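You operate a simulated robot arm through the tools that you are given. There is no shell and no other tool.

You run a simulated robot arm. Do the job below in one go: nothing can be reset, and whatever is moved stays where it is left.

Task
Drop one bead into each flask on the board, then close the jar.

Only the result counts: the job must be done as asked and must still hold three seconds after the hand-in. Knocking over, shifting, dropping, spilling or breaking anything else fails it.

Robot
A 5-joint arm with a two-finger parallel gripper, fixed in place. Base frame: the origin is at the foot of the arm, x ahead of it, y to its left, z up. Units: m, degrees, N and s.
It reaches about 1.134 m from its shoulder. Its first joint turns from -149.0 to 149.0 degrees. Payload 1.57 kg.
The tool frame sits at the grasp point between the pads (the TCP): z along the fingers, y along the line on which they close. The tips reach 0.03 m beyond it. The gripper opens to 0.11 m. The fingers are 0.024 m wide and 0.012 m thick; the gripper's body (0.048 by 0.112 m) begins 0.078 m behind the TCP.
Orientation is that of the tool frame in the base frame, as a unit quaternion [x, y, z, w]. With the fingers straight down and closing along the base's y, the tool's x points along the base's -x, its y along +y and its z along -z.

Tools
- The arm moves only by the tool jog_arm. Its argument "steps" is a list of rows, each a list of 2 entries, a list of its own where there are three numbers: the shift along the base's x, y, z in units of 300 mm (1.0 is 300 mm), then the turn, a rotation vector about the base's x, y, z in units of 90 degrees (1.0 is 90 degrees). In form: [[[dx, dy, dz], [ax, ay, az]], ...]. A call has 1 to 20 rows; each row is the pose to reach, as a shift and turn from the pose commanded when the call began. "claw" is the finger opening in m, from 0 to 0.11, set as the call begins (left out, the last holds). A call with a number of a shift or a turn outside -1 to 1 is refused whole. Each row takes 0.2 s and may step no farther than 0.05 m and 8.6 degrees from the row before; otherwise, or with a gripper value out of range, the whole call is refused. A pose out of reach is approached as far as the arm can. The call stops where the force on the tool passes 40 N (or 10 N more than at its start, if that is more) or the arm is blocked; 0.2 s more then pass. The fingers move at their own pace (about 0.153 m/s each) and stop on an object; they squeeze with about 23 N. The grip force told is the motor's: it shows also when the fingers shut on nothing. Time passes only in rows, and 0.2 s behind the last, so rows that repeat a pose let the fingers close. It gives the time, the measured TCP pose, the force on the tool (base axes), the opening and the grip force at its end, in the units of the frame above (readings bear some noise), with the torque about the TCP (base axes, N m) and any sound that the robot's microphone picked up.
- Cameras (640 x 400 px; columns grow to the right, rows downward): "scene" is fixed at [0.0494, -0.6496, 1.5182]; the picture's right is [-0.28, -0.96, 0.00], its down [-0.91, 0.26, -0.33] and it looks along [0.32, -0.09, -0.94] (base axes); focal length 328 px, centre (320, 200). "wrist" rides on the gripper at [0.07, 0.016, -0.141] in the tool frame; the picture's right is [-0.23, 0.97, 0.00], its down [-0.86, -0.20, -0.48] and it looks along [-0.47, -0.11, 0.88] (tool axes); focal length 222 px, centre (320, 200). There is no depth. A picture from a camera that has moved, and an enlarged one, comes with that camera's place and axes in the base frame and with its lens.
- snapshot(camera): a new picture of that camera. The clock stands still meanwhile.
- move_column(by): slides the trunk up (or, below 0, down) by that many m; the arm rides with it, the base frame stays. It gives what a move gives, with no picture.
- enlarge(camera, box): a new picture of the part [left, top, right, bottom] of that camera's present view, enlarged. The clock stands still meanwhile.
- sign_off(): hands the job in; it is judged then, once.

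Nothing tells you positions but the pictures and the camera data. Unless the task says otherwise, let go and move clear before handing in.

The tools are called after ">>>" as name(argument=value, ...) on one line, values as JSON. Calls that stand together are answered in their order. jog_arm: Moves the arm, as the interface text tells. Its arguments: {"type":"object","properties":{"steps":{"type":"array"},"claw":{"type":"number"}},"required":["steps"]} The other tools are called the same way: move_column (by) slides the trunk up or down; snapshot (camera) takes a picture; enlarge (camera, box) takes an enlarged picture of a part of a camera's view; sign_off () hands the job in.

At the start:

```text
time: 0.0
ee_pos: [0.3304, -0.5805, 1.0993]
tcp_rot: [0.0, 1.0, 0.0, 0.0]
wrist_force: [-0.2, -0.6, -0.5]
torque: [-0.01, 0.01, 0.03]
grip_width: 0.1099
grip_force: 0.1
trunk travel left (down, up): [-0.833, 0.137]
```

scene: 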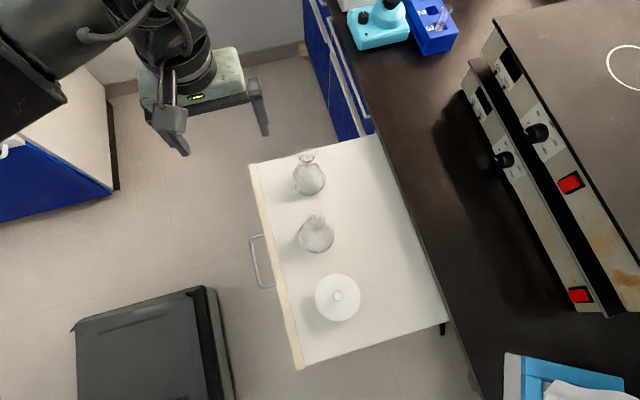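
wrist: 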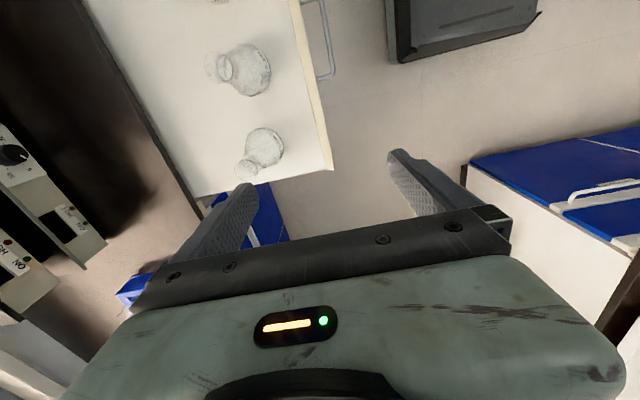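

I see a white drawer-like board with two flasks and a round white object (perhaps the jar or its lid). I'll take closer pictures before moving anything.

>>> enlarge(camera="scene", box=[240, 130, 460, 370])

>>> enlarge(camera="scene", box=[300, 0, 640, 200])

>>> enlarge(camera="wrist", box=[100, 0, 420, 200])

>>> enlarge(camera="scene", box=[400, 250, 640, 400])

```text
1.67 times, centred on (350, 250) of scene
camera zoom: at [0.0494, -0.6496, 1.5182], right [-0.28, -0.96, 0.0], down [-0.91, 0.26, -0.33], along [0.32, -0.09, -0.94], focal length 546 px, centre (270, 117)
```

zoom: 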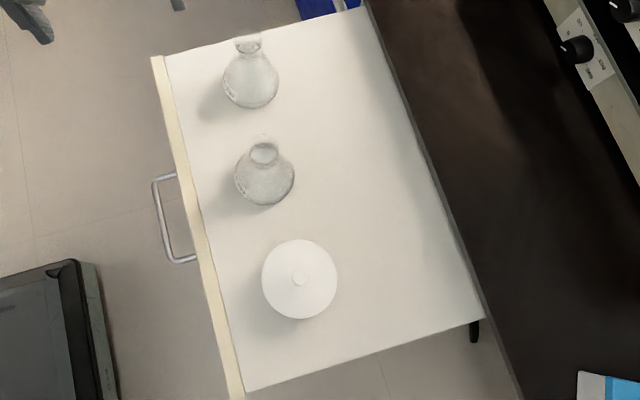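

```text
1.88 times, centred on (470, 100) of scene
camera zoom: at [0.0494, -0.6496, 1.5182], right [-0.28, -0.96, 0.0], down [-0.91, 0.26, -0.33], along [0.32, -0.09, -0.94], focal length 617 px, centre (38, 388)
```

zoom: 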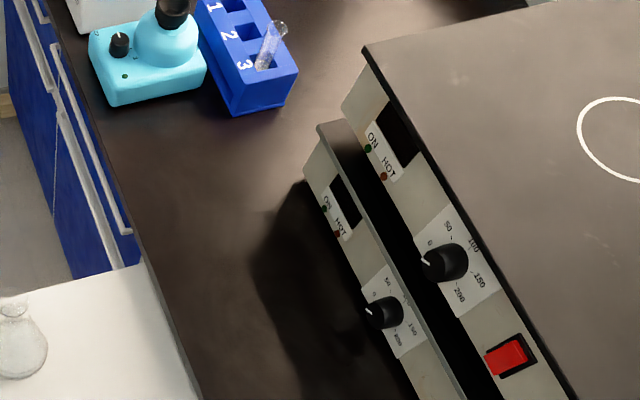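

```text
2.00 times, centred on (260, 100) of wrist
camera zoom: at [0.2587, -0.5642, 1.2412], right [0.23, 0.97, 0.0], down [0.86, -0.2, 0.48], along [0.47, -0.11, -0.88], focal length 444 px, centre (440, 400)
```

zoom: 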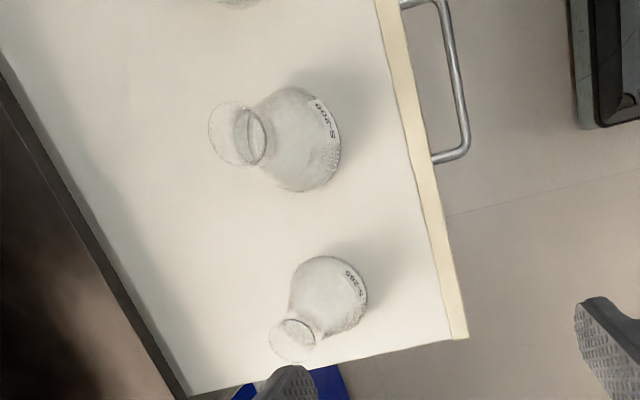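

```text
2.67 times, centred on (520, 325) of scene
camera zoom: at [0.0494, -0.6496, 1.5182], right [-0.28, -0.96, 0.0], down [-0.91, 0.26, -0.33], along [0.32, -0.09, -0.94], focal length 874 px, centre (-213, -133)
```

zoom: 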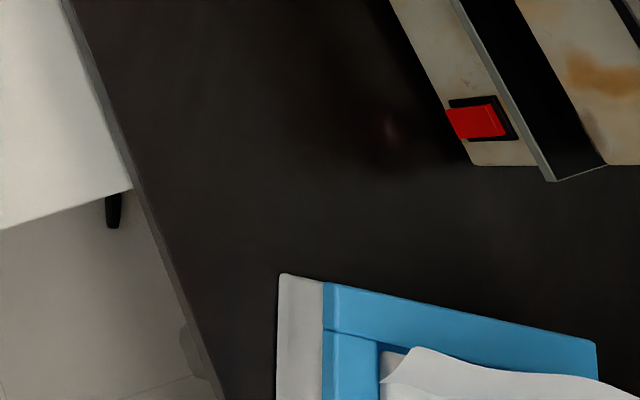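

The board seems to lie at about z = 0.80, with x from about -0.03 to 0.43 and y from -0.58 to -0.90. The lidded jar is near (0.07, -0.69), with flasks near (0.22, -0.69) and (0.365, -0.71). I'll move high above the jar to look with the wrist camera.

>>> jog_arm(steps=[[[-0.14, -0.06, 0], [0, 0, 0]], [[-0.28, -0.12, 0], [0, 0, 0]], [[-0.42, -0.18, 0], [0, 0, 0]], [[-0.56, -0.24, 0], [0, 0, 0]], [[-0.7, -0.3, 0], [0, 0, 0]], [[-0.87, -0.36, 0], [0, 0, 0]], [[-0.87, -0.36, 0], [0, 0, 0]]])

>>> snapshot(camera="wrist")

>>> snapshot(camera="scene")

```text
refused: row 6 steps farther than a row can; nothing moved
```

```text
taken
camera wrist: at [0.2587, -0.5642, 1.2412], right [0.23, 0.97, 0.0], down [0.86, -0.2, 0.48], along [0.47, -0.11, -0.88], focal length 222 px, centre (320, 200)
```

wrist: 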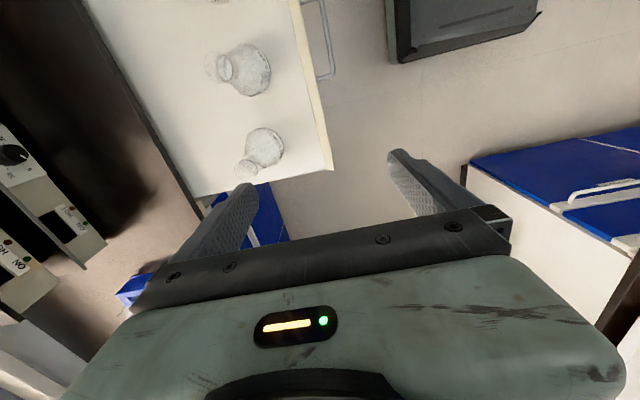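

```text
taken
```

scene: 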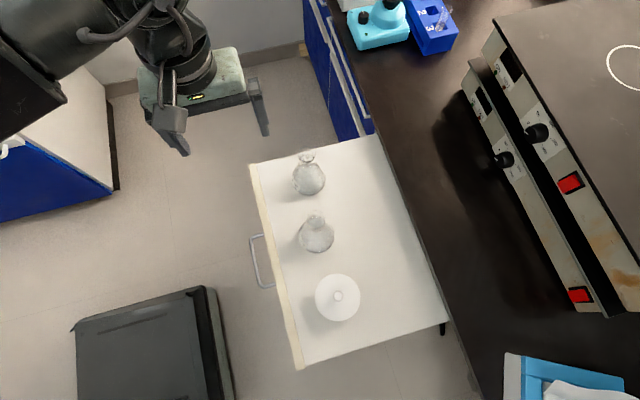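

The oversized row was refused, so nothing has moved yet. I'll repeat the same move toward the jar with smaller rows.

>>> jog_arm(steps=[[[-0.14, -0.05, 0], [0, 0, 0]], [[-0.28, -0.1, 0], [0, 0, 0]], [[-0.42, -0.15, 0], [0, 0, 0]], [[-0.56, -0.2, 0], [0, 0, 0]], [[-0.7, -0.25, 0], [0, 0, 0]], [[-0.84, -0.3, 0], [0, 0, 0]], [[-0.84, -0.3, 0], [0, 0, 0]]])

>>> snapshot(camera="wrist")

>>> snapshot(camera="scene")

```text
time: 1.6
ee_pos: [0.0773, -0.6683, 1.1014]
tcp_rot: [0.0, 1.0, -0.001, 0.0]
wrist_force: [0.0, 0.8, 1.1]
torque: [0.01, -0.01, 0.0]
grip_width: 0.1101
grip_force: 0.1
trunk travel left (down, up): [-0.833, 0.137]
```

```text
taken
camera wrist: at [0.0071, -0.6525, 1.2412], right [0.23, 0.97, 0.0], down [0.86, -0.2, 0.48], along [0.47, -0.11, -0.88], focal length 222 px, centre (320, 200)
```

wrist: 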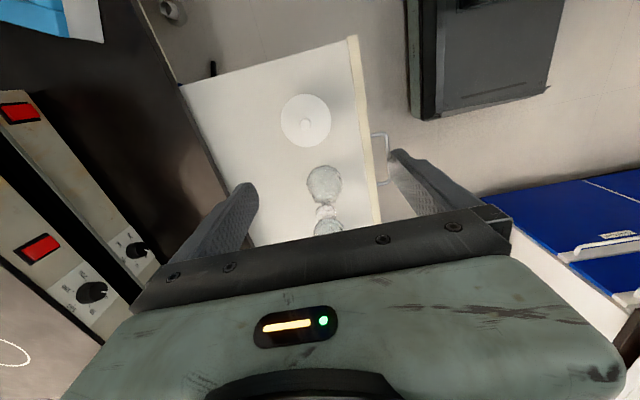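

```text
taken
```

scene: 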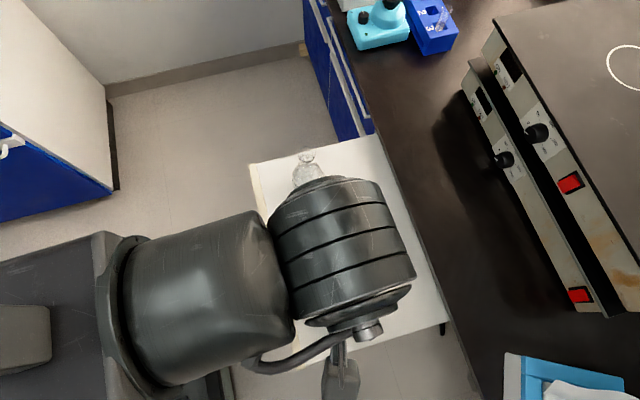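

>>> enlarge(camera="wrist", box=[220, 70, 400, 240])

```text
2.35 times, centred on (310, 155) of wrist
camera zoom: at [0.0071, -0.6525, 1.2412], right [0.23, 0.97, 0.0], down [0.86, -0.2, 0.48], along [0.47, -0.11, -0.88], focal length 523 px, centre (344, 306)
```

zoom: 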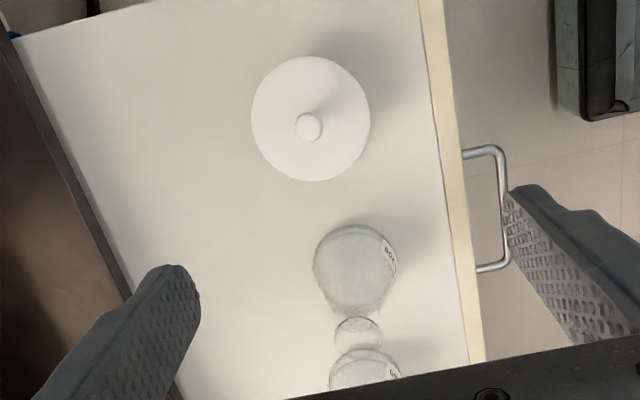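

The lid has a small knob in its centre, and the jar seems fairly low. I'll turn the tool 90° and pull back so I can view the jar and flasks from the side.

>>> jog_arm(steps=[[[0, 0.045, 0], [0, 0, -0.0833]], [[0, 0.09, 0], [0, 0, -0.1667]], [[0, 0.135, 0], [0, 0, -0.25]], [[0, 0.18, 0], [0, 0, -0.3333]], [[0, 0.225, 0], [0, 0, -0.4167]], [[0, 0.27, 0], [0, 0, -0.5]], [[0, 0.315, 0], [0, 0, -0.5833]], [[0, 0.36, 0], [0, 0, -0.6667]], [[0, 0.405, 0], [0, 0, -0.75]], [[0, 0.45, 0], [0, 0, -0.8333]], [[0, 0.495, 0], [0, 0, -0.9167]], [[0, 0.54, 0], [0, 0, -1.0]], [[0, 0.54, 0], [0, 0, -1.0]]])

>>> snapshot(camera="wrist")

>>> snapshot(camera="scene")

```text
time: 4.4
ee_pos: [0.0778, -0.5223, 1.0999]
tcp_rot: [0.707, 0.707, 0.0, 0.0]
wrist_force: [0.3, -0.1, 0.0]
torque: [0.0, 0.03, 0.01]
grip_width: 0.11
grip_force: 0.2
out of reach, approached as far as the arm can: row 12, 13
trunk travel left (down, up): [-0.833, 0.137]
```

```text
taken
camera wrist: at [0.0928, -0.4533, 1.2413], right [0.97, -0.23, 0.0], down [-0.2, -0.86, 0.48], along [-0.11, -0.46, -0.88], focal length 222 px, centre (320, 200)
```

wrist: 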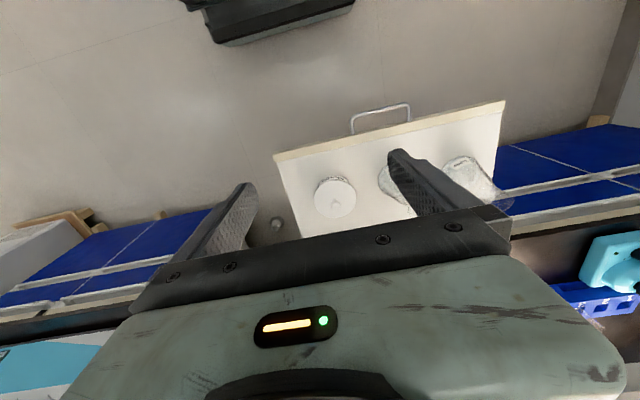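

```text
taken
```

scene: 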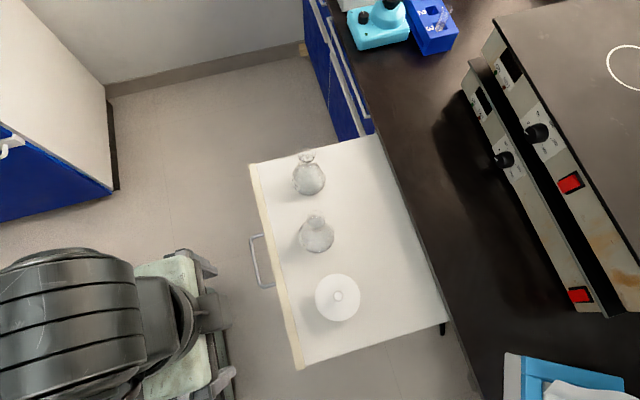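

>>> enlarge(camera="wrist", box=[260, 90, 520, 250])

```text
2.46 times, centred on (390, 170) of wrist
camera zoom: at [0.0928, -0.4533, 1.2413], right [0.97, -0.23, 0.0], down [-0.2, -0.86, 0.48], along [-0.11, -0.46, -0.88], focal length 547 px, centre (148, 274)
```

zoom: 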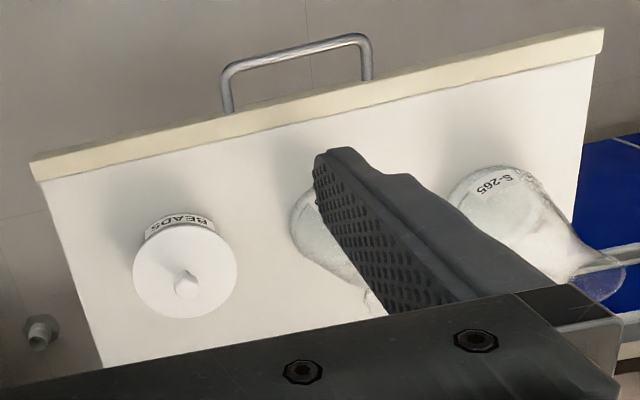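

The jar is labelled "BEADS" and has a knobbed lid, with the knob top near (0.071, -0.692, 0.833). The board is at about z = 0.75. I'll lower a bit and tilt the tool outward to get a side look at the heights.

>>> jog_arm(steps=[[[0, -0.08, -0.08], [0, 0, 0]], [[0, -0.16, -0.16], [-0.0827, -0.0108, 0]], [[0, -0.24, -0.24], [-0.1653, -0.0215, 0]], [[0, -0.3, -0.33], [-0.248, -0.0323, 0]], [[0, -0.3, -0.33], [-0.3306, -0.043, 0]], [[0, -0.3, -0.33], [-0.3306, -0.043, 0]]])

>>> snapshot(camera="wrist")

>>> snapshot(camera="scene")

```text
time: 5.8
ee_pos: [0.0808, -0.6417, 1.1329]
tcp_rot: [0.683, 0.683, -0.157, 0.205]
wrist_force: [0.1, -0.2, -0.5]
torque: [0.03, 0.01, 0.01]
grip_width: 0.1099
grip_force: 0.1
out of reach, approached as far as the arm can: row 1, 2, 3, 4, 5, 6
trunk travel left (down, up): [-0.833, 0.137]
```

```text
taken
camera wrist: at [0.088, -0.5107, 1.2206], right [0.97, -0.18, 0.18], down [-0.24, -0.51, 0.83], along [-0.06, -0.84, -0.54], focal length 222 px, centre (320, 200)
```

wrist: 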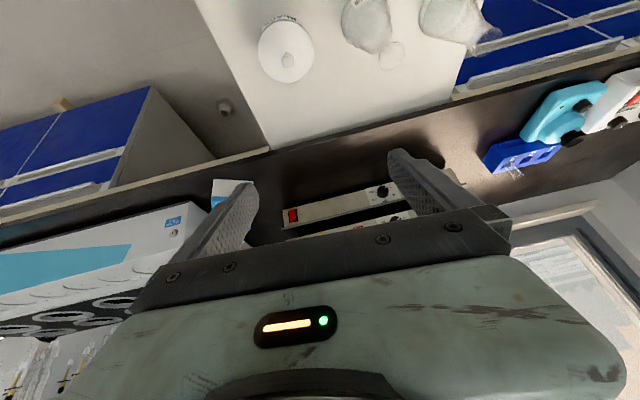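

```text
taken
```

scene: 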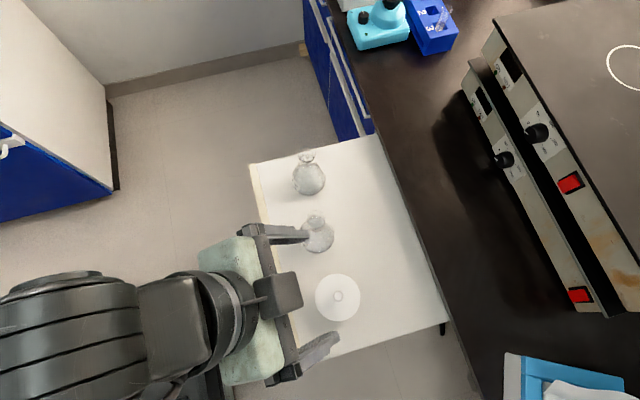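

At this radius the arm can't go lower without the trunk. I'll lower the trunk 0.2 m, which keeps the fingertips near z = 0.907 and clear of everything, and look again.

>>> move_column(by=-0.2)

>>> snapshot(camera="wrist")

>>> enlarge(camera="wrist", box=[220, 40, 520, 210])

```text
time: 8.0
ee_pos: [0.0814, -0.641, 0.9317]
tcp_rot: [0.683, 0.683, -0.157, 0.205]
wrist_force: [0.2, 0.9, 0.2]
torque: [0.02, 0.01, -0.02]
grip_width: 0.1102
grip_force: 0.1
trunk travel left (down, up): [-0.633, 0.337]
```

```text
taken
camera wrist: at [0.0882, -0.5104, 1.0207], right [0.97, -0.18, 0.17], down [-0.24, -0.51, 0.82], along [-0.06, -0.84, -0.54], focal length 222 px, centre (320, 200)
```

wrist: 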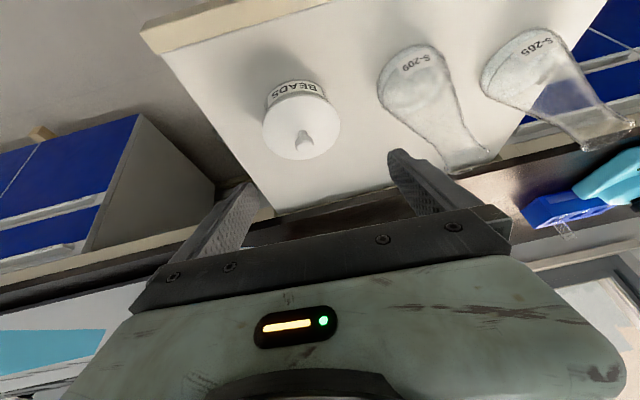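

```text
2.13 times, centred on (370, 125) of wrist
camera zoom: at [0.0882, -0.5104, 1.0207], right [0.97, -0.18, 0.17], down [-0.24, -0.51, 0.82], along [-0.06, -0.84, -0.54], focal length 474 px, centre (213, 360)
```

zoom: 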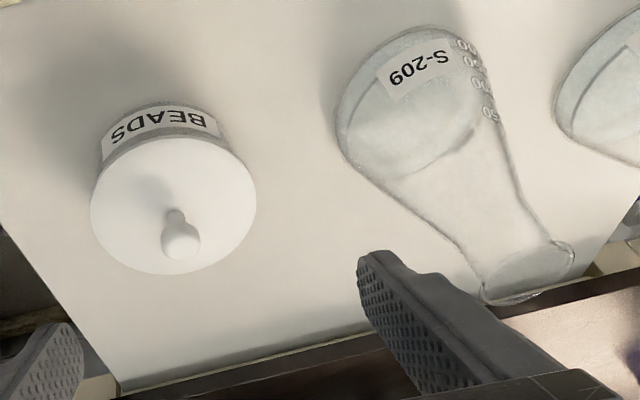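

Triangulation gives these estimates:
- **Board:** top at about 0.755.
- **Jar:** about 4 cm tall, with the lid top at about 0.802. The ball knob is about 2 cm across, centred near (0.071, -0.693, 0.824).
- **Flasks:** mouths near (0.218, -0.690, 0.902) and (0.363, -0.713, 0.904).

Next I'll bring the tool upright again and rise.

>>> jog_arm(steps=[[[0, 0, 0.1], [0.0827, 0.0108, 0]], [[0, 0, 0.2], [0.1653, 0.0215, 0]], [[0, 0, 0.3], [0.248, 0.0323, 0]], [[0, 0, 0.4], [0.3306, 0.043, 0]], [[0, 0, 0.4], [0.3306, 0.043, 0]]])

```text
time: 9.2
ee_pos: [0.0845, -0.6395, 0.8985]
tcp_rot: [0.707, 0.707, 0.002, -0.001]
wrist_force: [-0.6, -0.6, -0.4]
torque: [0.01, 0.01, -0.02]
grip_width: 0.1099
grip_force: 0.1
out of reach, approached as far as the arm can: row 1, 2, 3, 4, 5
trunk travel left (down, up): [-0.633, 0.337]
```

>>> jog_arm(steps=[[[0, -0.1, 0.1], [0, 0, 0]], [[0, -0.2, 0.2], [0, 0, 0]], [[0, -0.3, 0.25], [0, 0, 0]], [[0, -0.3, 0.25], [0, 0, 0]]])

```text
time: 10.2
ee_pos: [0.0834, -0.7291, 0.8996]
tcp_rot: [0.707, 0.708, 0.002, -0.001]
wrist_force: [-0.6, 0.3, -0.6]
torque: [0.04, 0.0, 0.02]
grip_width: 0.1099
grip_force: 0.0
out of reach, approached as far as the arm can: row 1, 2, 3, 4
trunk travel left (down, up): [-0.633, 0.337]
```

The wrist height seems fixed relative to the trunk, since height changes failed both upward and downward. I'll test that with a small vertical command while I'm in a clear spot.

>>> jog_arm(steps=[[[0, 0.05, 0], [0, 0, 0]], [[0, 0.05, 0], [0, 0, 0]]])

>>> jog_arm(steps=[[[0, 0, 0.05], [0, 0, 0]], [[0, 0, 0.05], [0, 0, 0]]])

```text
time: 10.8
ee_pos: [0.0827, -0.7144, 0.9]
tcp_rot: [0.707, 0.707, 0.001, -0.001]
wrist_force: [0.7, 0.7, 0.7]
torque: [-0.01, 0.01, 0.02]
grip_width: 0.1099
grip_force: 0.1
trunk travel left (down, up): [-0.633, 0.337]
```

```text
time: 11.4
ee_pos: [0.0815, -0.7147, 0.9003]
tcp_rot: [0.707, 0.707, 0.001, -0.001]
wrist_force: [0.3, 0.8, -0.6]
torque: [0.0, -0.01, 0.02]
grip_width: 0.1101
grip_force: 0.1
out of reach, approached as far as the arm can: row 1, 2
trunk travel left (down, up): [-0.633, 0.337]
```

Confirmed: the arm moves horizontally and tilts, and height comes only from the trunk. I'll move over the knob and check alignment before descending.

>>> jog_arm(steps=[[[-0.038, 0.073, 0], [0, 0, 0]], [[-0.038, 0.073, 0], [0, 0, 0]]])

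>>> snapshot(camera="wrist")

>>> enlarge(camera="wrist", box=[240, 90, 420, 210])

```text
time: 12.0
ee_pos: [0.0722, -0.6929, 0.9008]
tcp_rot: [0.707, 0.707, 0.002, 0.0]
wrist_force: [-0.3, 0.5, 0.0]
torque: [0.01, 0.03, 0.0]
grip_width: 0.1099
grip_force: 0.1
trunk travel left (down, up): [-0.633, 0.337]
```

```text
taken
camera wrist: at [0.0863, -0.6225, 1.0415], right [0.97, -0.23, 0.0], down [-0.2, -0.86, 0.48], along [-0.11, -0.46, -0.88], focal length 222 px, centre (320, 200)
```

wrist: 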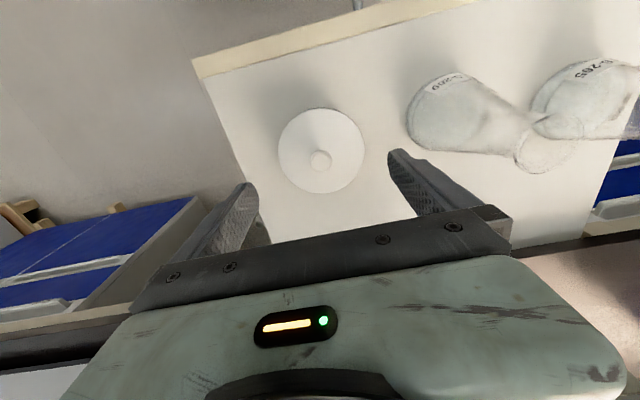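

```text
3.33 times, centred on (330, 150) of wrist
camera zoom: at [0.0863, -0.6225, 1.0415], right [0.97, -0.23, 0.0], down [-0.2, -0.86, 0.48], along [-0.11, -0.46, -0.88], focal length 740 px, centre (287, 367)
```

zoom: 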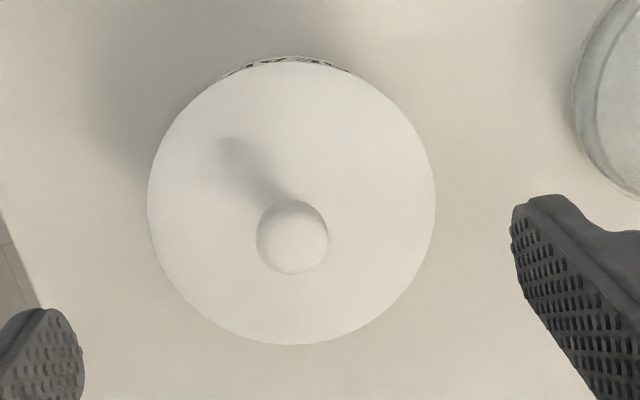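

The knob sits centred between the fingers. I'll narrow the opening to 0.05 m and lower in stages with the trunk.

>>> jog_arm(steps=[[[0.001, -0.003, 0], [0, 0, 0]], [[0.001, -0.003, 0], [0, 0, 0]]], claw=0.05)

>>> move_column(by=-0.052)

>>> snapshot(camera="wrist")

>>> enlarge(camera="wrist", box=[240, 100, 400, 220])

```text
time: 12.6
ee_pos: [0.0714, -0.6933, 0.8987]
tcp_rot: [0.707, 0.707, 0.0, -0.001]
wrist_force: [-0.1, 0.7, 0.3]
torque: [0.01, 0.0, 0.0]
grip_width: 0.0497
grip_force: 0.1
trunk travel left (down, up): [-0.633, 0.337]
```

```text
time: 13.5
ee_pos: [0.072, -0.6924, 0.849]
tcp_rot: [0.707, 0.707, 0.0, 0.0]
wrist_force: [0.0, -0.2, 0.7]
torque: [0.0, 0.0, 0.03]
grip_width: 0.0501
grip_force: 0.1
trunk travel left (down, up): [-0.581, 0.389]
```

```text
taken
camera wrist: at [0.0864, -0.6236, 0.9894], right [0.97, -0.23, 0.0], down [-0.2, -0.86, 0.48], along [-0.11, -0.46, -0.88], focal length 222 px, centre (320, 200)
```

wrist: 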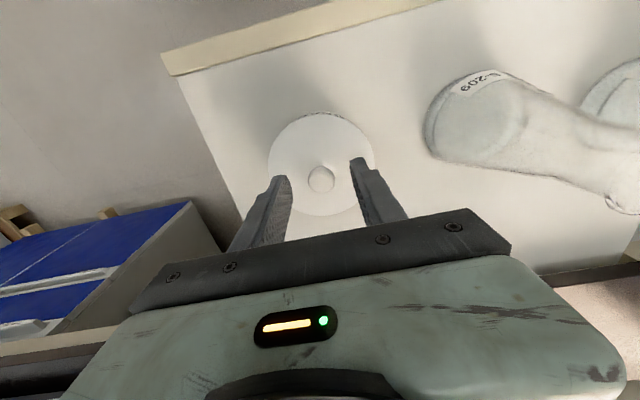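

```text
3.33 times, centred on (320, 160) of wrist
camera zoom: at [0.0864, -0.6236, 0.9894], right [0.97, -0.23, 0.0], down [-0.2, -0.86, 0.48], along [-0.11, -0.46, -0.88], focal length 740 px, centre (320, 333)
```

zoom: 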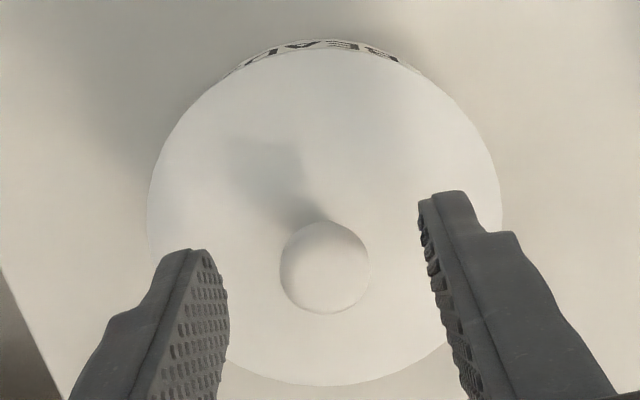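

The lid top is at about 0.801 and the fingertips are at about 0.818. I'll lower 11 mm more and close on the ball.

>>> move_column(by=-0.011)

>>> enlarge(camera="wrist", box=[240, 100, 400, 220])

```text
time: 14.1
ee_pos: [0.0708, -0.6937, 0.8368]
tcp_rot: [0.707, 0.708, 0.001, -0.001]
wrist_force: [0.6, -0.5, 0.2]
torque: [-0.05, 0.0, -0.02]
grip_width: 0.0502
grip_force: 0.1
trunk travel left (down, up): [-0.57, 0.4]
```

```text
3.33 times, centred on (320, 160) of wrist
camera zoom: at [0.0864, -0.6236, 0.9783], right [0.97, -0.23, 0.0], down [-0.2, -0.86, 0.48], along [-0.11, -0.46, -0.88], focal length 740 px, centre (320, 333)
```

zoom: 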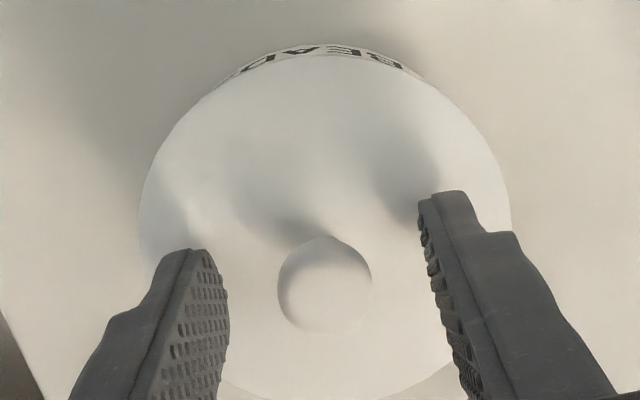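

>>> jog_arm(steps=[[[0, 0, 0], [0, 0, 0]], [[0, 0, 0], [0, 0, 0]], [[0, 0, 0], [0, 0, 0]], [[0, 0, 0], [0, 0, 0]]], claw=0.0)

>>> enlarge(camera="wrist", box=[240, 100, 400, 220])

```text
time: 15.1
ee_pos: [0.0708, -0.6931, 0.8373]
tcp_rot: [0.707, 0.707, 0.001, -0.001]
wrist_force: [0.3, -1.0, 0.1]
torque: [-0.03, -0.02, 0.01]
grip_width: 0.0201
grip_force: 22.7
trunk travel left (down, up): [-0.57, 0.4]
heard: snap
```

```text
3.33 times, centred on (320, 160) of wrist
camera zoom: at [0.0864, -0.6237, 0.9784], right [0.97, -0.23, 0.0], down [-0.2, -0.86, 0.48], along [-0.11, -0.46, -0.88], focal length 740 px, centre (320, 333)
```

zoom: 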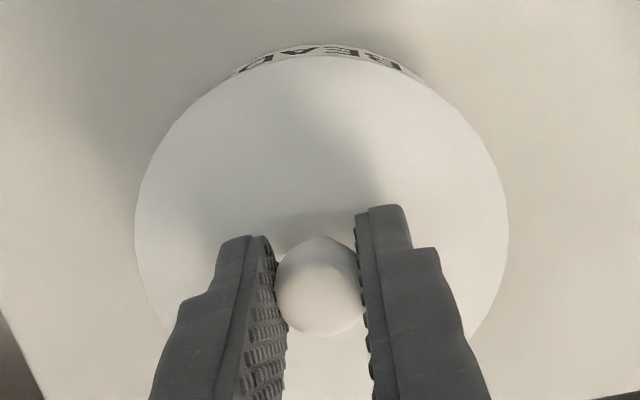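

The fingers hold the ball at a width of 0.020 m with 22.7 N, and a "snap" was heard as they closed. I'll lift by only a few mm and check what comes along.

>>> move_column(by=0.006)

>>> snapshot(camera="wrist")

>>> enlarge(camera="wrist", box=[240, 80, 400, 200])

>>> enlarge(camera="scene", box=[260, 240, 400, 340])

```text
time: 15.6
ee_pos: [0.0704, -0.6943, 0.8431]
tcp_rot: [0.707, 0.707, 0.001, -0.001]
wrist_force: [-0.2, -0.4, -0.5]
torque: [-0.04, 0.0, -0.01]
grip_width: 0.0204
grip_force: 23.3
trunk travel left (down, up): [-0.576, 0.394]
```

```text
taken
camera wrist: at [0.0864, -0.6237, 0.9844], right [0.97, -0.23, 0.0], down [-0.2, -0.86, 0.48], along [-0.11, -0.46, -0.88], focal length 222 px, centre (320, 200)
```

wrist: 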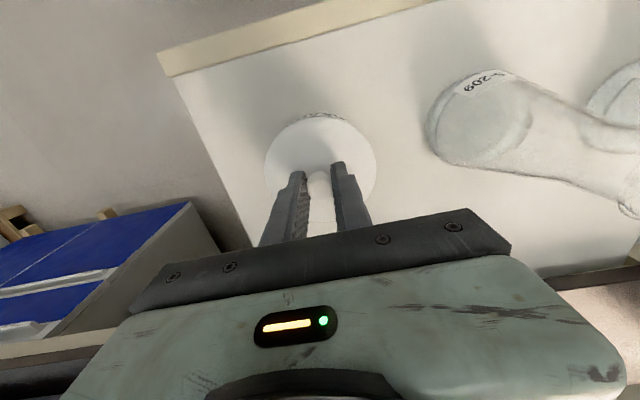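

```text
3.33 times, centred on (320, 140) of wrist
camera zoom: at [0.0864, -0.6237, 0.9844], right [0.97, -0.23, 0.0], down [-0.2, -0.86, 0.48], along [-0.11, -0.46, -0.88], focal length 740 px, centre (320, 400)
```

zoom: 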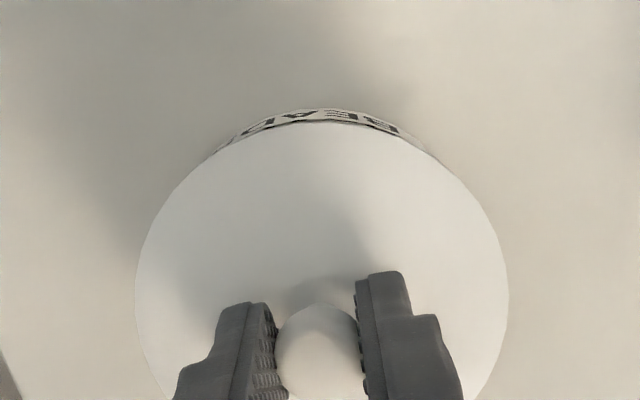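

```text
4.00 times, centred on (330, 290) of scene
camera zoom: at [0.0494, -0.6496, 1.5182], right [-0.28, -0.96, 0.0], down [-0.91, 0.26, -0.33], along [0.32, -0.09, -0.94], focal length 1311 px, centre (280, -160)
```

zoom: 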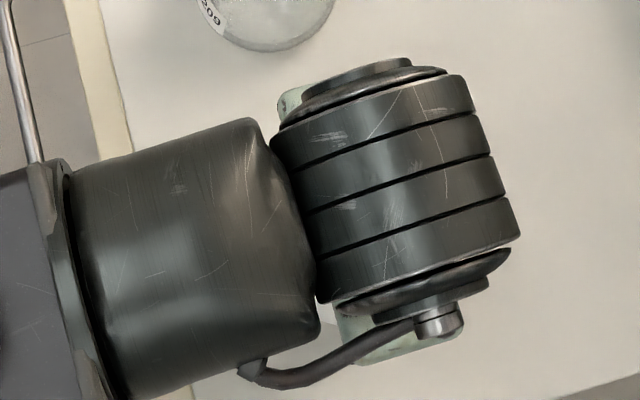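

The force is tiny, so the lid seems to come up freely. I'll raise further and look again.

>>> move_column(by=0.02)

>>> enlarge(camera="wrist", box=[240, 60, 400, 180])

```text
time: 16.3
ee_pos: [0.0714, -0.6919, 0.8625]
tcp_rot: [0.708, 0.706, 0.0, -0.001]
wrist_force: [-0.3, -0.3, 0.1]
torque: [0.0, 0.0, 0.02]
grip_width: 0.0203
grip_force: 23.1
trunk travel left (down, up): [-0.596, 0.374]
```

```text
3.33 times, centred on (320, 120) of wrist
camera zoom: at [0.0864, -0.6237, 1.0044], right [0.97, -0.23, 0.0], down [-0.2, -0.86, 0.48], along [-0.11, -0.46, -0.88], focal length 740 px, centre (320, 467)
```

zoom: 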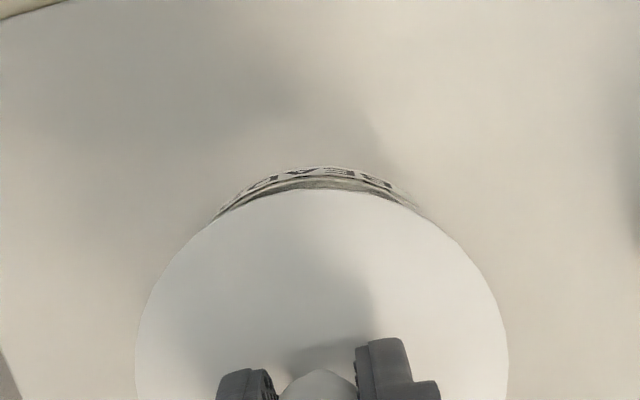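

The lid is separating cleanly and the jar stays put. I'll raise more and carry the lid to the clear strip of board behind the jar.

>>> move_column(by=0.03)

>>> jog_arm(steps=[[[0.01, -0.07, 0], [0, 0, 0]], [[0.02, -0.14, 0], [0, 0, 0]], [[0.03, -0.21, 0], [0, 0, 0]], [[0.04, -0.28, 0], [0, 0, 0]], [[0.05, -0.35, 0], [0, 0, 0]], [[0.05, -0.373, 0], [0, 0, 0]], [[0.05, -0.373, 0], [0, 0, 0]]])

>>> snapshot(camera="wrist")

>>> snapshot(camera="scene")

```text
time: 17.1
ee_pos: [0.0698, -0.6939, 0.8933]
tcp_rot: [0.707, 0.707, 0.0, -0.001]
wrist_force: [-0.1, -0.5, -0.7]
torque: [0.0, -0.06, 0.03]
grip_width: 0.0204
grip_force: 23.4
trunk travel left (down, up): [-0.626, 0.344]
```

```text
time: 18.7
ee_pos: [0.0866, -0.8051, 0.8937]
tcp_rot: [0.707, 0.707, 0.001, 0.0]
wrist_force: [0.2, 0.1, 0.2]
torque: [-0.02, 0.02, 0.0]
grip_width: 0.02
grip_force: 22.7
trunk travel left (down, up): [-0.626, 0.344]
```

```text
taken
camera wrist: at [0.1015, -0.7351, 1.0343], right [0.97, -0.23, 0.0], down [-0.2, -0.86, 0.48], along [-0.11, -0.46, -0.88], focal length 222 px, centre (320, 200)
```

wrist: 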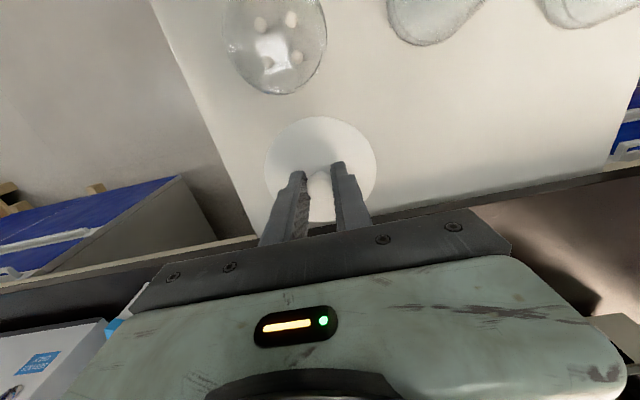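

```text
taken
```

scene: 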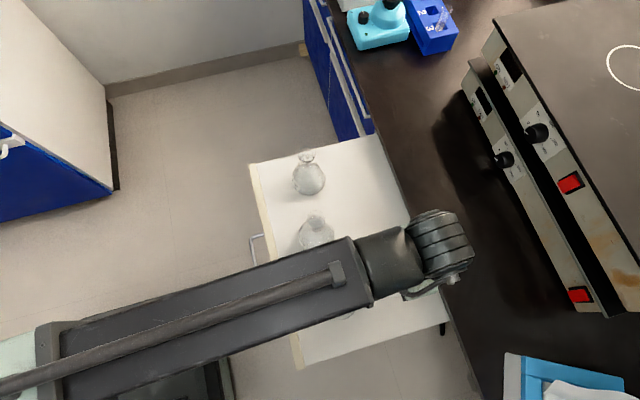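

With the lid off, I see four beads in the glass jar. I'll lower the lid toward the board and feel for contact.

>>> move_column(by=-0.08)

>>> enlarge(camera="wrist", box=[220, 60, 420, 230])

```text
time: 19.8
ee_pos: [0.0855, -0.8038, 0.8131]
tcp_rot: [0.707, 0.707, 0.001, 0.0]
wrist_force: [-1.1, 0.5, -0.2]
torque: [0.05, -0.02, 0.02]
grip_width: 0.0199
grip_force: 22.8
trunk travel left (down, up): [-0.546, 0.424]
```

```text
2.35 times, centred on (320, 145) of wrist
camera zoom: at [0.1015, -0.735, 0.9544], right [0.97, -0.23, 0.0], down [-0.2, -0.86, 0.48], along [-0.11, -0.46, -0.88], focal length 523 px, centre (320, 329)
```

zoom: 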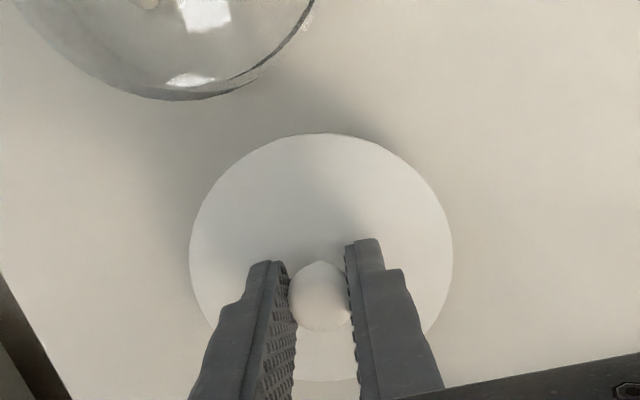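

>>> move_column(by=-0.006)

>>> move_column(by=-0.003)

>>> enlarge(camera="wrist", box=[220, 60, 420, 230])

```text
time: 20.4
ee_pos: [0.0853, -0.8048, 0.8066]
tcp_rot: [0.707, 0.707, 0.001, -0.001]
wrist_force: [-0.2, 0.3, 0.8]
torque: [0.03, -0.01, 0.03]
grip_width: 0.0202
grip_force: 22.7
trunk travel left (down, up): [-0.54, 0.43]
```

```text
time: 20.9
ee_pos: [0.0864, -0.8052, 0.8036]
tcp_rot: [0.707, 0.707, 0.0, -0.001]
wrist_force: [0.1, 0.1, 0.2]
torque: [-0.07, 0.02, 0.02]
grip_width: 0.0202
grip_force: 23.4
trunk travel left (down, up): [-0.537, 0.433]
```

```text
2.35 times, centred on (320, 145) of wrist
camera zoom: at [0.1015, -0.735, 0.9453], right [0.97, -0.23, 0.0], down [-0.2, -0.86, 0.48], along [-0.11, -0.46, -0.88], focal length 523 px, centre (320, 329)
```

zoom: 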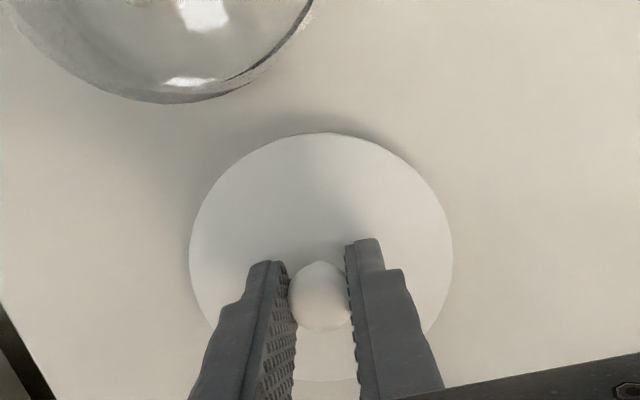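

>>> move_column(by=-0.002)

>>> move_column(by=-0.002)

```text
time: 21.4
ee_pos: [0.0867, -0.8051, 0.8027]
tcp_rot: [0.707, 0.707, 0.001, -0.001]
wrist_force: [0.4, 0.1, 0.7]
torque: [-0.01, -0.02, 0.0]
grip_width: 0.0204
grip_force: 22.8
trunk travel left (down, up): [-0.535, 0.435]
```

```text
time: 21.9
ee_pos: [0.087, -0.8053, 0.8003]
tcp_rot: [0.707, 0.707, 0.0, -0.001]
wrist_force: [0.0, -2.1, 5.3]
torque: [-0.05, 0.02, -0.02]
grip_width: 0.0202
grip_force: 23.5
trunk travel left (down, up): [-0.533, 0.437]
```

Contact was felt (5.3 N upward), so the lid is on the board. I'll open the fingers and check that it lies flat.

>>> jog_arm(steps=[[[0, 0, 0], [0, 0, 0]], [[0, 0, 0], [0, 0, 0]], [[0, 0, 0], [0, 0, 0]]], claw=0.05)

>>> enlarge(camera="wrist", box=[220, 60, 420, 230])

```text
time: 22.7
ee_pos: [0.0865, -0.8037, 0.8001]
tcp_rot: [0.707, 0.708, 0.001, -0.001]
wrist_force: [-0.3, -0.7, -1.6]
torque: [-0.01, -0.04, 0.02]
grip_width: 0.05
grip_force: 0.0
trunk travel left (down, up): [-0.533, 0.437]
```

```text
2.35 times, centred on (320, 145) of wrist
camera zoom: at [0.1015, -0.735, 0.9414], right [0.97, -0.23, 0.0], down [-0.2, -0.86, 0.48], along [-0.11, -0.46, -0.88], focal length 523 px, centre (320, 329)
```

zoom: 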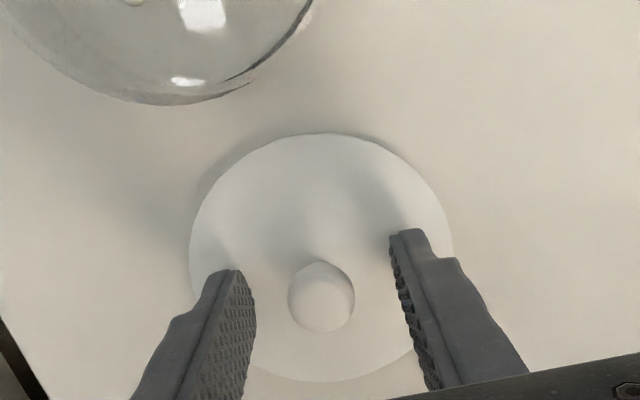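

>>> move_column(by=0.1)

>>> jog_arm(steps=[[[-0.01, 0.07, 0], [0, 0, 0]], [[-0.02, 0.14, 0], [0, 0, 0]], [[-0.03, 0.21, 0], [0, 0, 0]], [[-0.04, 0.28, 0], [0, 0, 0]], [[-0.05, 0.35, 0], [0, 0, 0]], [[-0.05, 0.373, 0], [0, 0, 0]], [[-0.05, 0.373, 0], [0, 0, 0]]], claw=0.03)

>>> snapshot(camera="wrist")

>>> enlarge(camera="wrist", box=[250, 80, 410, 200])

```text
time: 24.1
ee_pos: [0.0865, -0.8042, 0.9006]
tcp_rot: [0.707, 0.708, 0.001, 0.0]
wrist_force: [-0.2, 0.0, -0.6]
torque: [0.0, 0.0, 0.04]
grip_width: 0.0502
grip_force: 0.0
trunk travel left (down, up): [-0.633, 0.337]
```

```text
time: 25.7
ee_pos: [0.071, -0.6917, 0.8997]
tcp_rot: [0.707, 0.707, 0.0, -0.001]
wrist_force: [0.1, 0.2, -0.1]
torque: [0.02, -0.01, 0.04]
grip_width: 0.0302
grip_force: 0.0
trunk travel left (down, up): [-0.633, 0.337]
```

```text
taken
camera wrist: at [0.087, -0.6224, 1.0414], right [0.97, -0.23, 0.0], down [-0.2, -0.86, 0.48], along [-0.11, -0.46, -0.88], focal length 222 px, centre (320, 200)
```

wrist: 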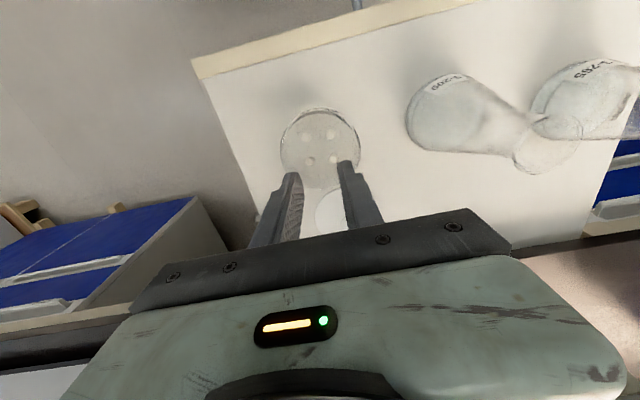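

```text
3.33 times, centred on (330, 140) of wrist
camera zoom: at [0.087, -0.6224, 1.0414], right [0.97, -0.23, 0.0], down [-0.2, -0.86, 0.48], along [-0.11, -0.46, -0.88], focal length 740 px, centre (287, 400)
```

zoom: 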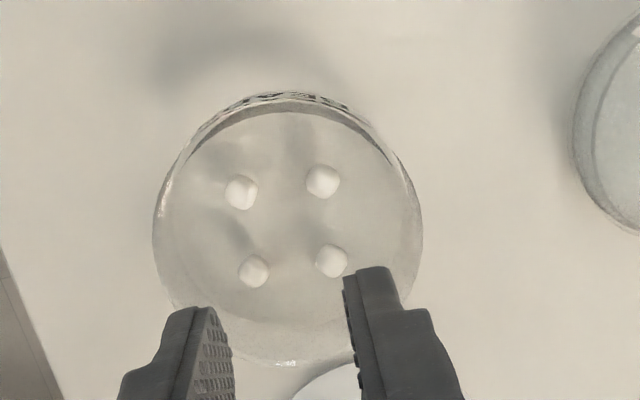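

The lid is parked. The jar holds four beads of about 12 mm in a 3 cm square pattern: b1 (0.056, -0.680), b2 (0.086, -0.684), b3 (0.053, -0.711), b4 (0.083, -0.714). To clear the wall and the other beads, I'll turn the tool 45° and go above b1.

>>> jog_arm(steps=[[[-0.008, 0.007, 0], [0, 0, 0.0833]], [[-0.016, 0.014, 0], [0, 0, 0.1667]], [[-0.025, 0.021, 0], [0, 0, 0.25]], [[-0.033, 0.028, 0], [0, 0, 0.3333]], [[-0.041, 0.035, 0], [0, 0, 0.4167]], [[-0.049, 0.041, 0], [0, 0, 0.5]], [[-0.049, 0.041, 0], [0, 0, 0.5]]], claw=0.022)

>>> snapshot(camera="wrist")

>>> enlarge(camera="wrist", box=[250, 80, 410, 200])

```text
time: 27.3
ee_pos: [0.0574, -0.6807, 0.9004]
tcp_rot: [0.382, 0.924, 0.001, -0.001]
wrist_force: [-0.1, -0.5, -0.1]
torque: [0.0, 0.02, -0.01]
grip_width: 0.0219
grip_force: 0.1
trunk travel left (down, up): [-0.633, 0.337]
```

```text
taken
camera wrist: at [0.018, -0.6195, 1.0414], right [0.85, 0.53, 0.0], down [0.47, -0.75, 0.48], along [0.25, -0.4, -0.88], focal length 222 px, centre (320, 200)
```

wrist: 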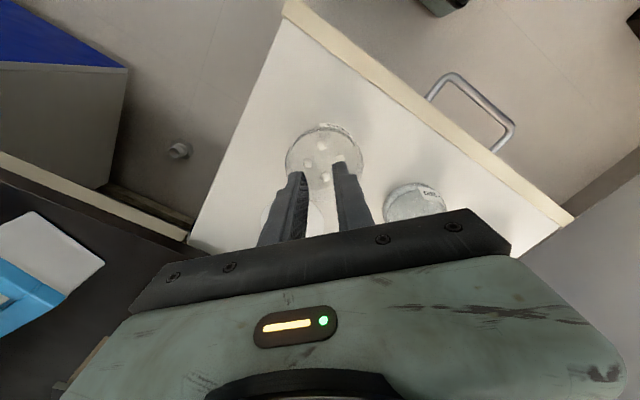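

```text
3.33 times, centred on (330, 140) of wrist
camera zoom: at [0.018, -0.6195, 1.0414], right [0.85, 0.53, 0.0], down [0.47, -0.75, 0.48], along [0.25, -0.4, -0.88], focal length 740 px, centre (287, 400)
```

zoom: 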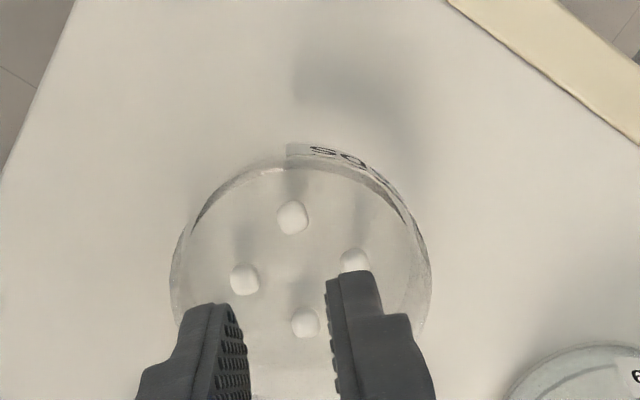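

Triangulating the beads from two views puts b1 at (0.0572, -0.6787) and bead centres at z ≈ 0.773. The pattern is rotated by about -6°. I'll fine-align, narrow to 0.02 m, and lower until the tips are at the jar rim to check.

>>> jog_arm(steps=[[[0.001, 0.008, 0], [0, 0, -0.0667]], [[0.001, 0.008, 0], [0, 0, -0.0667]]], claw=0.02)

>>> move_column(by=-0.07)

>>> snapshot(camera="wrist")

>>> enlarge(camera="wrist", box=[250, 100, 410, 220])

```text
time: 27.9
ee_pos: [0.0566, -0.6775, 0.899]
tcp_rot: [0.431, 0.902, 0.0, -0.001]
wrist_force: [0.1, -0.7, 0.0]
torque: [-0.01, -0.02, -0.03]
grip_width: 0.0201
grip_force: 0.2
trunk travel left (down, up): [-0.633, 0.337]
```

```text
time: 28.9
ee_pos: [0.057, -0.6791, 0.8303]
tcp_rot: [0.43, 0.903, 0.0, -0.001]
wrist_force: [0.9, 0.1, 0.2]
torque: [0.02, 0.03, -0.01]
grip_width: 0.0202
grip_force: 0.1
trunk travel left (down, up): [-0.563, 0.407]
```

```text
taken
camera wrist: at [0.0251, -0.6138, 0.9714], right [0.9, 0.44, 0.0], down [0.38, -0.79, 0.48], along [0.21, -0.43, -0.88], focal length 222 px, centre (320, 200)
```

wrist: 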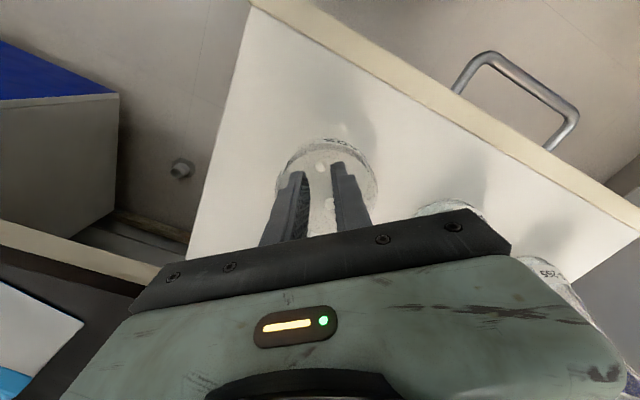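

```text
3.33 times, centred on (330, 160) of wrist
camera zoom: at [0.0251, -0.6138, 0.9714], right [0.9, 0.44, 0.0], down [0.38, -0.79, 0.48], along [0.21, -0.43, -0.88], focal length 740 px, centre (287, 333)
```

zoom: 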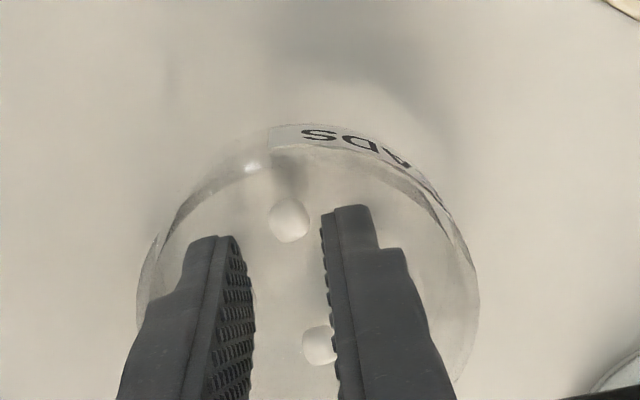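

>>> move_column(by=-0.026)

>>> enlarge(camera="wrist", box=[250, 100, 410, 220])

```text
time: 29.7
ee_pos: [0.0575, -0.6787, 0.8047]
tcp_rot: [0.431, 0.902, 0.0, -0.001]
wrist_force: [0.0, 0.2, 0.4]
torque: [0.01, 0.0, -0.01]
grip_width: 0.02
grip_force: 0.1
trunk travel left (down, up): [-0.537, 0.433]
```

```text
3.33 times, centred on (330, 160) of wrist
camera zoom: at [0.0251, -0.6138, 0.9453], right [0.9, 0.44, 0.0], down [0.38, -0.79, 0.48], along [0.21, -0.43, -0.88], focal length 740 px, centre (287, 333)
```

zoom: 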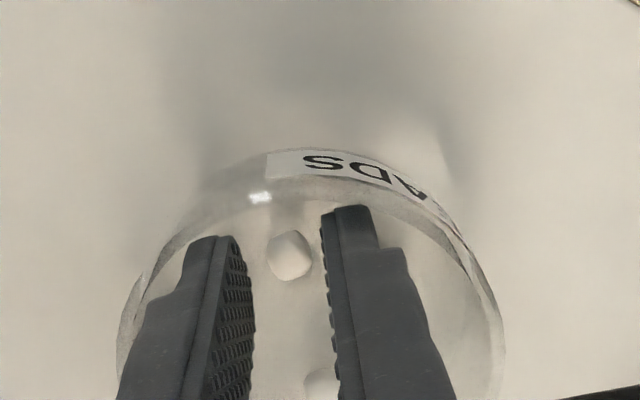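

>>> move_column(by=-0.005)

>>> jog_arm(steps=[[[0, 0, 0], [0, 0, 0]], [[0, 0, 0], [0, 0, 0]], [[0, 0, 0], [0, 0, 0]]], claw=0.0)

>>> enlarge(camera="wrist", box=[250, 100, 410, 220])

```text
time: 30.2
ee_pos: [0.0571, -0.6787, 0.7986]
tcp_rot: [0.43, 0.903, 0.0, -0.001]
wrist_force: [0.3, 0.0, 0.5]
torque: [-0.02, 0.02, 0.03]
grip_width: 0.0201
grip_force: 0.1
trunk travel left (down, up): [-0.532, 0.438]
```

```text
time: 31.0
ee_pos: [0.0578, -0.6773, 0.7989]
tcp_rot: [0.431, 0.903, 0.0, 0.0]
wrist_force: [-0.1, 0.4, 0.4]
torque: [-0.01, -0.02, 0.02]
grip_width: 0.0066
grip_force: 22.9
trunk travel left (down, up): [-0.532, 0.438]
```

```text
3.33 times, centred on (330, 160) of wrist
camera zoom: at [0.0251, -0.6138, 0.9404], right [0.9, 0.44, 0.0], down [0.38, -0.79, 0.48], along [0.21, -0.43, -0.88], focal length 740 px, centre (287, 333)
```

zoom: 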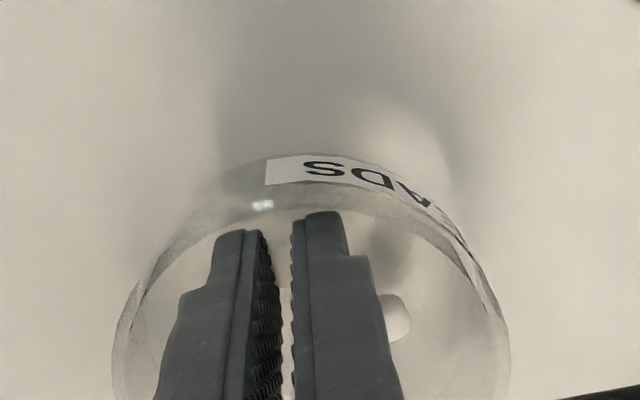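

The fingers stopped at 0.0066 m, smaller than a bead should be. I'll zoom in to see whether the bead is actually between the tips.

>>> enlarge(camera="wrist", box=[295, 140, 345, 180])

```text
10.00 times, centred on (320, 160) of wrist
camera zoom: at [0.0251, -0.6138, 0.9404], right [0.9, 0.44, 0.0], down [0.38, -0.79, 0.48], along [0.21, -0.43, -0.88], focal length 2221 px, centre (320, 600)
```

zoom: 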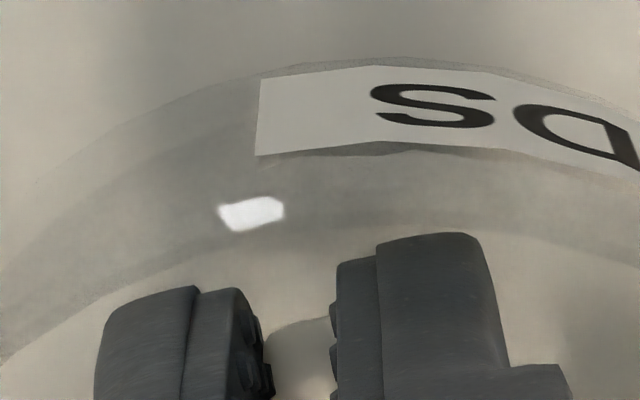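

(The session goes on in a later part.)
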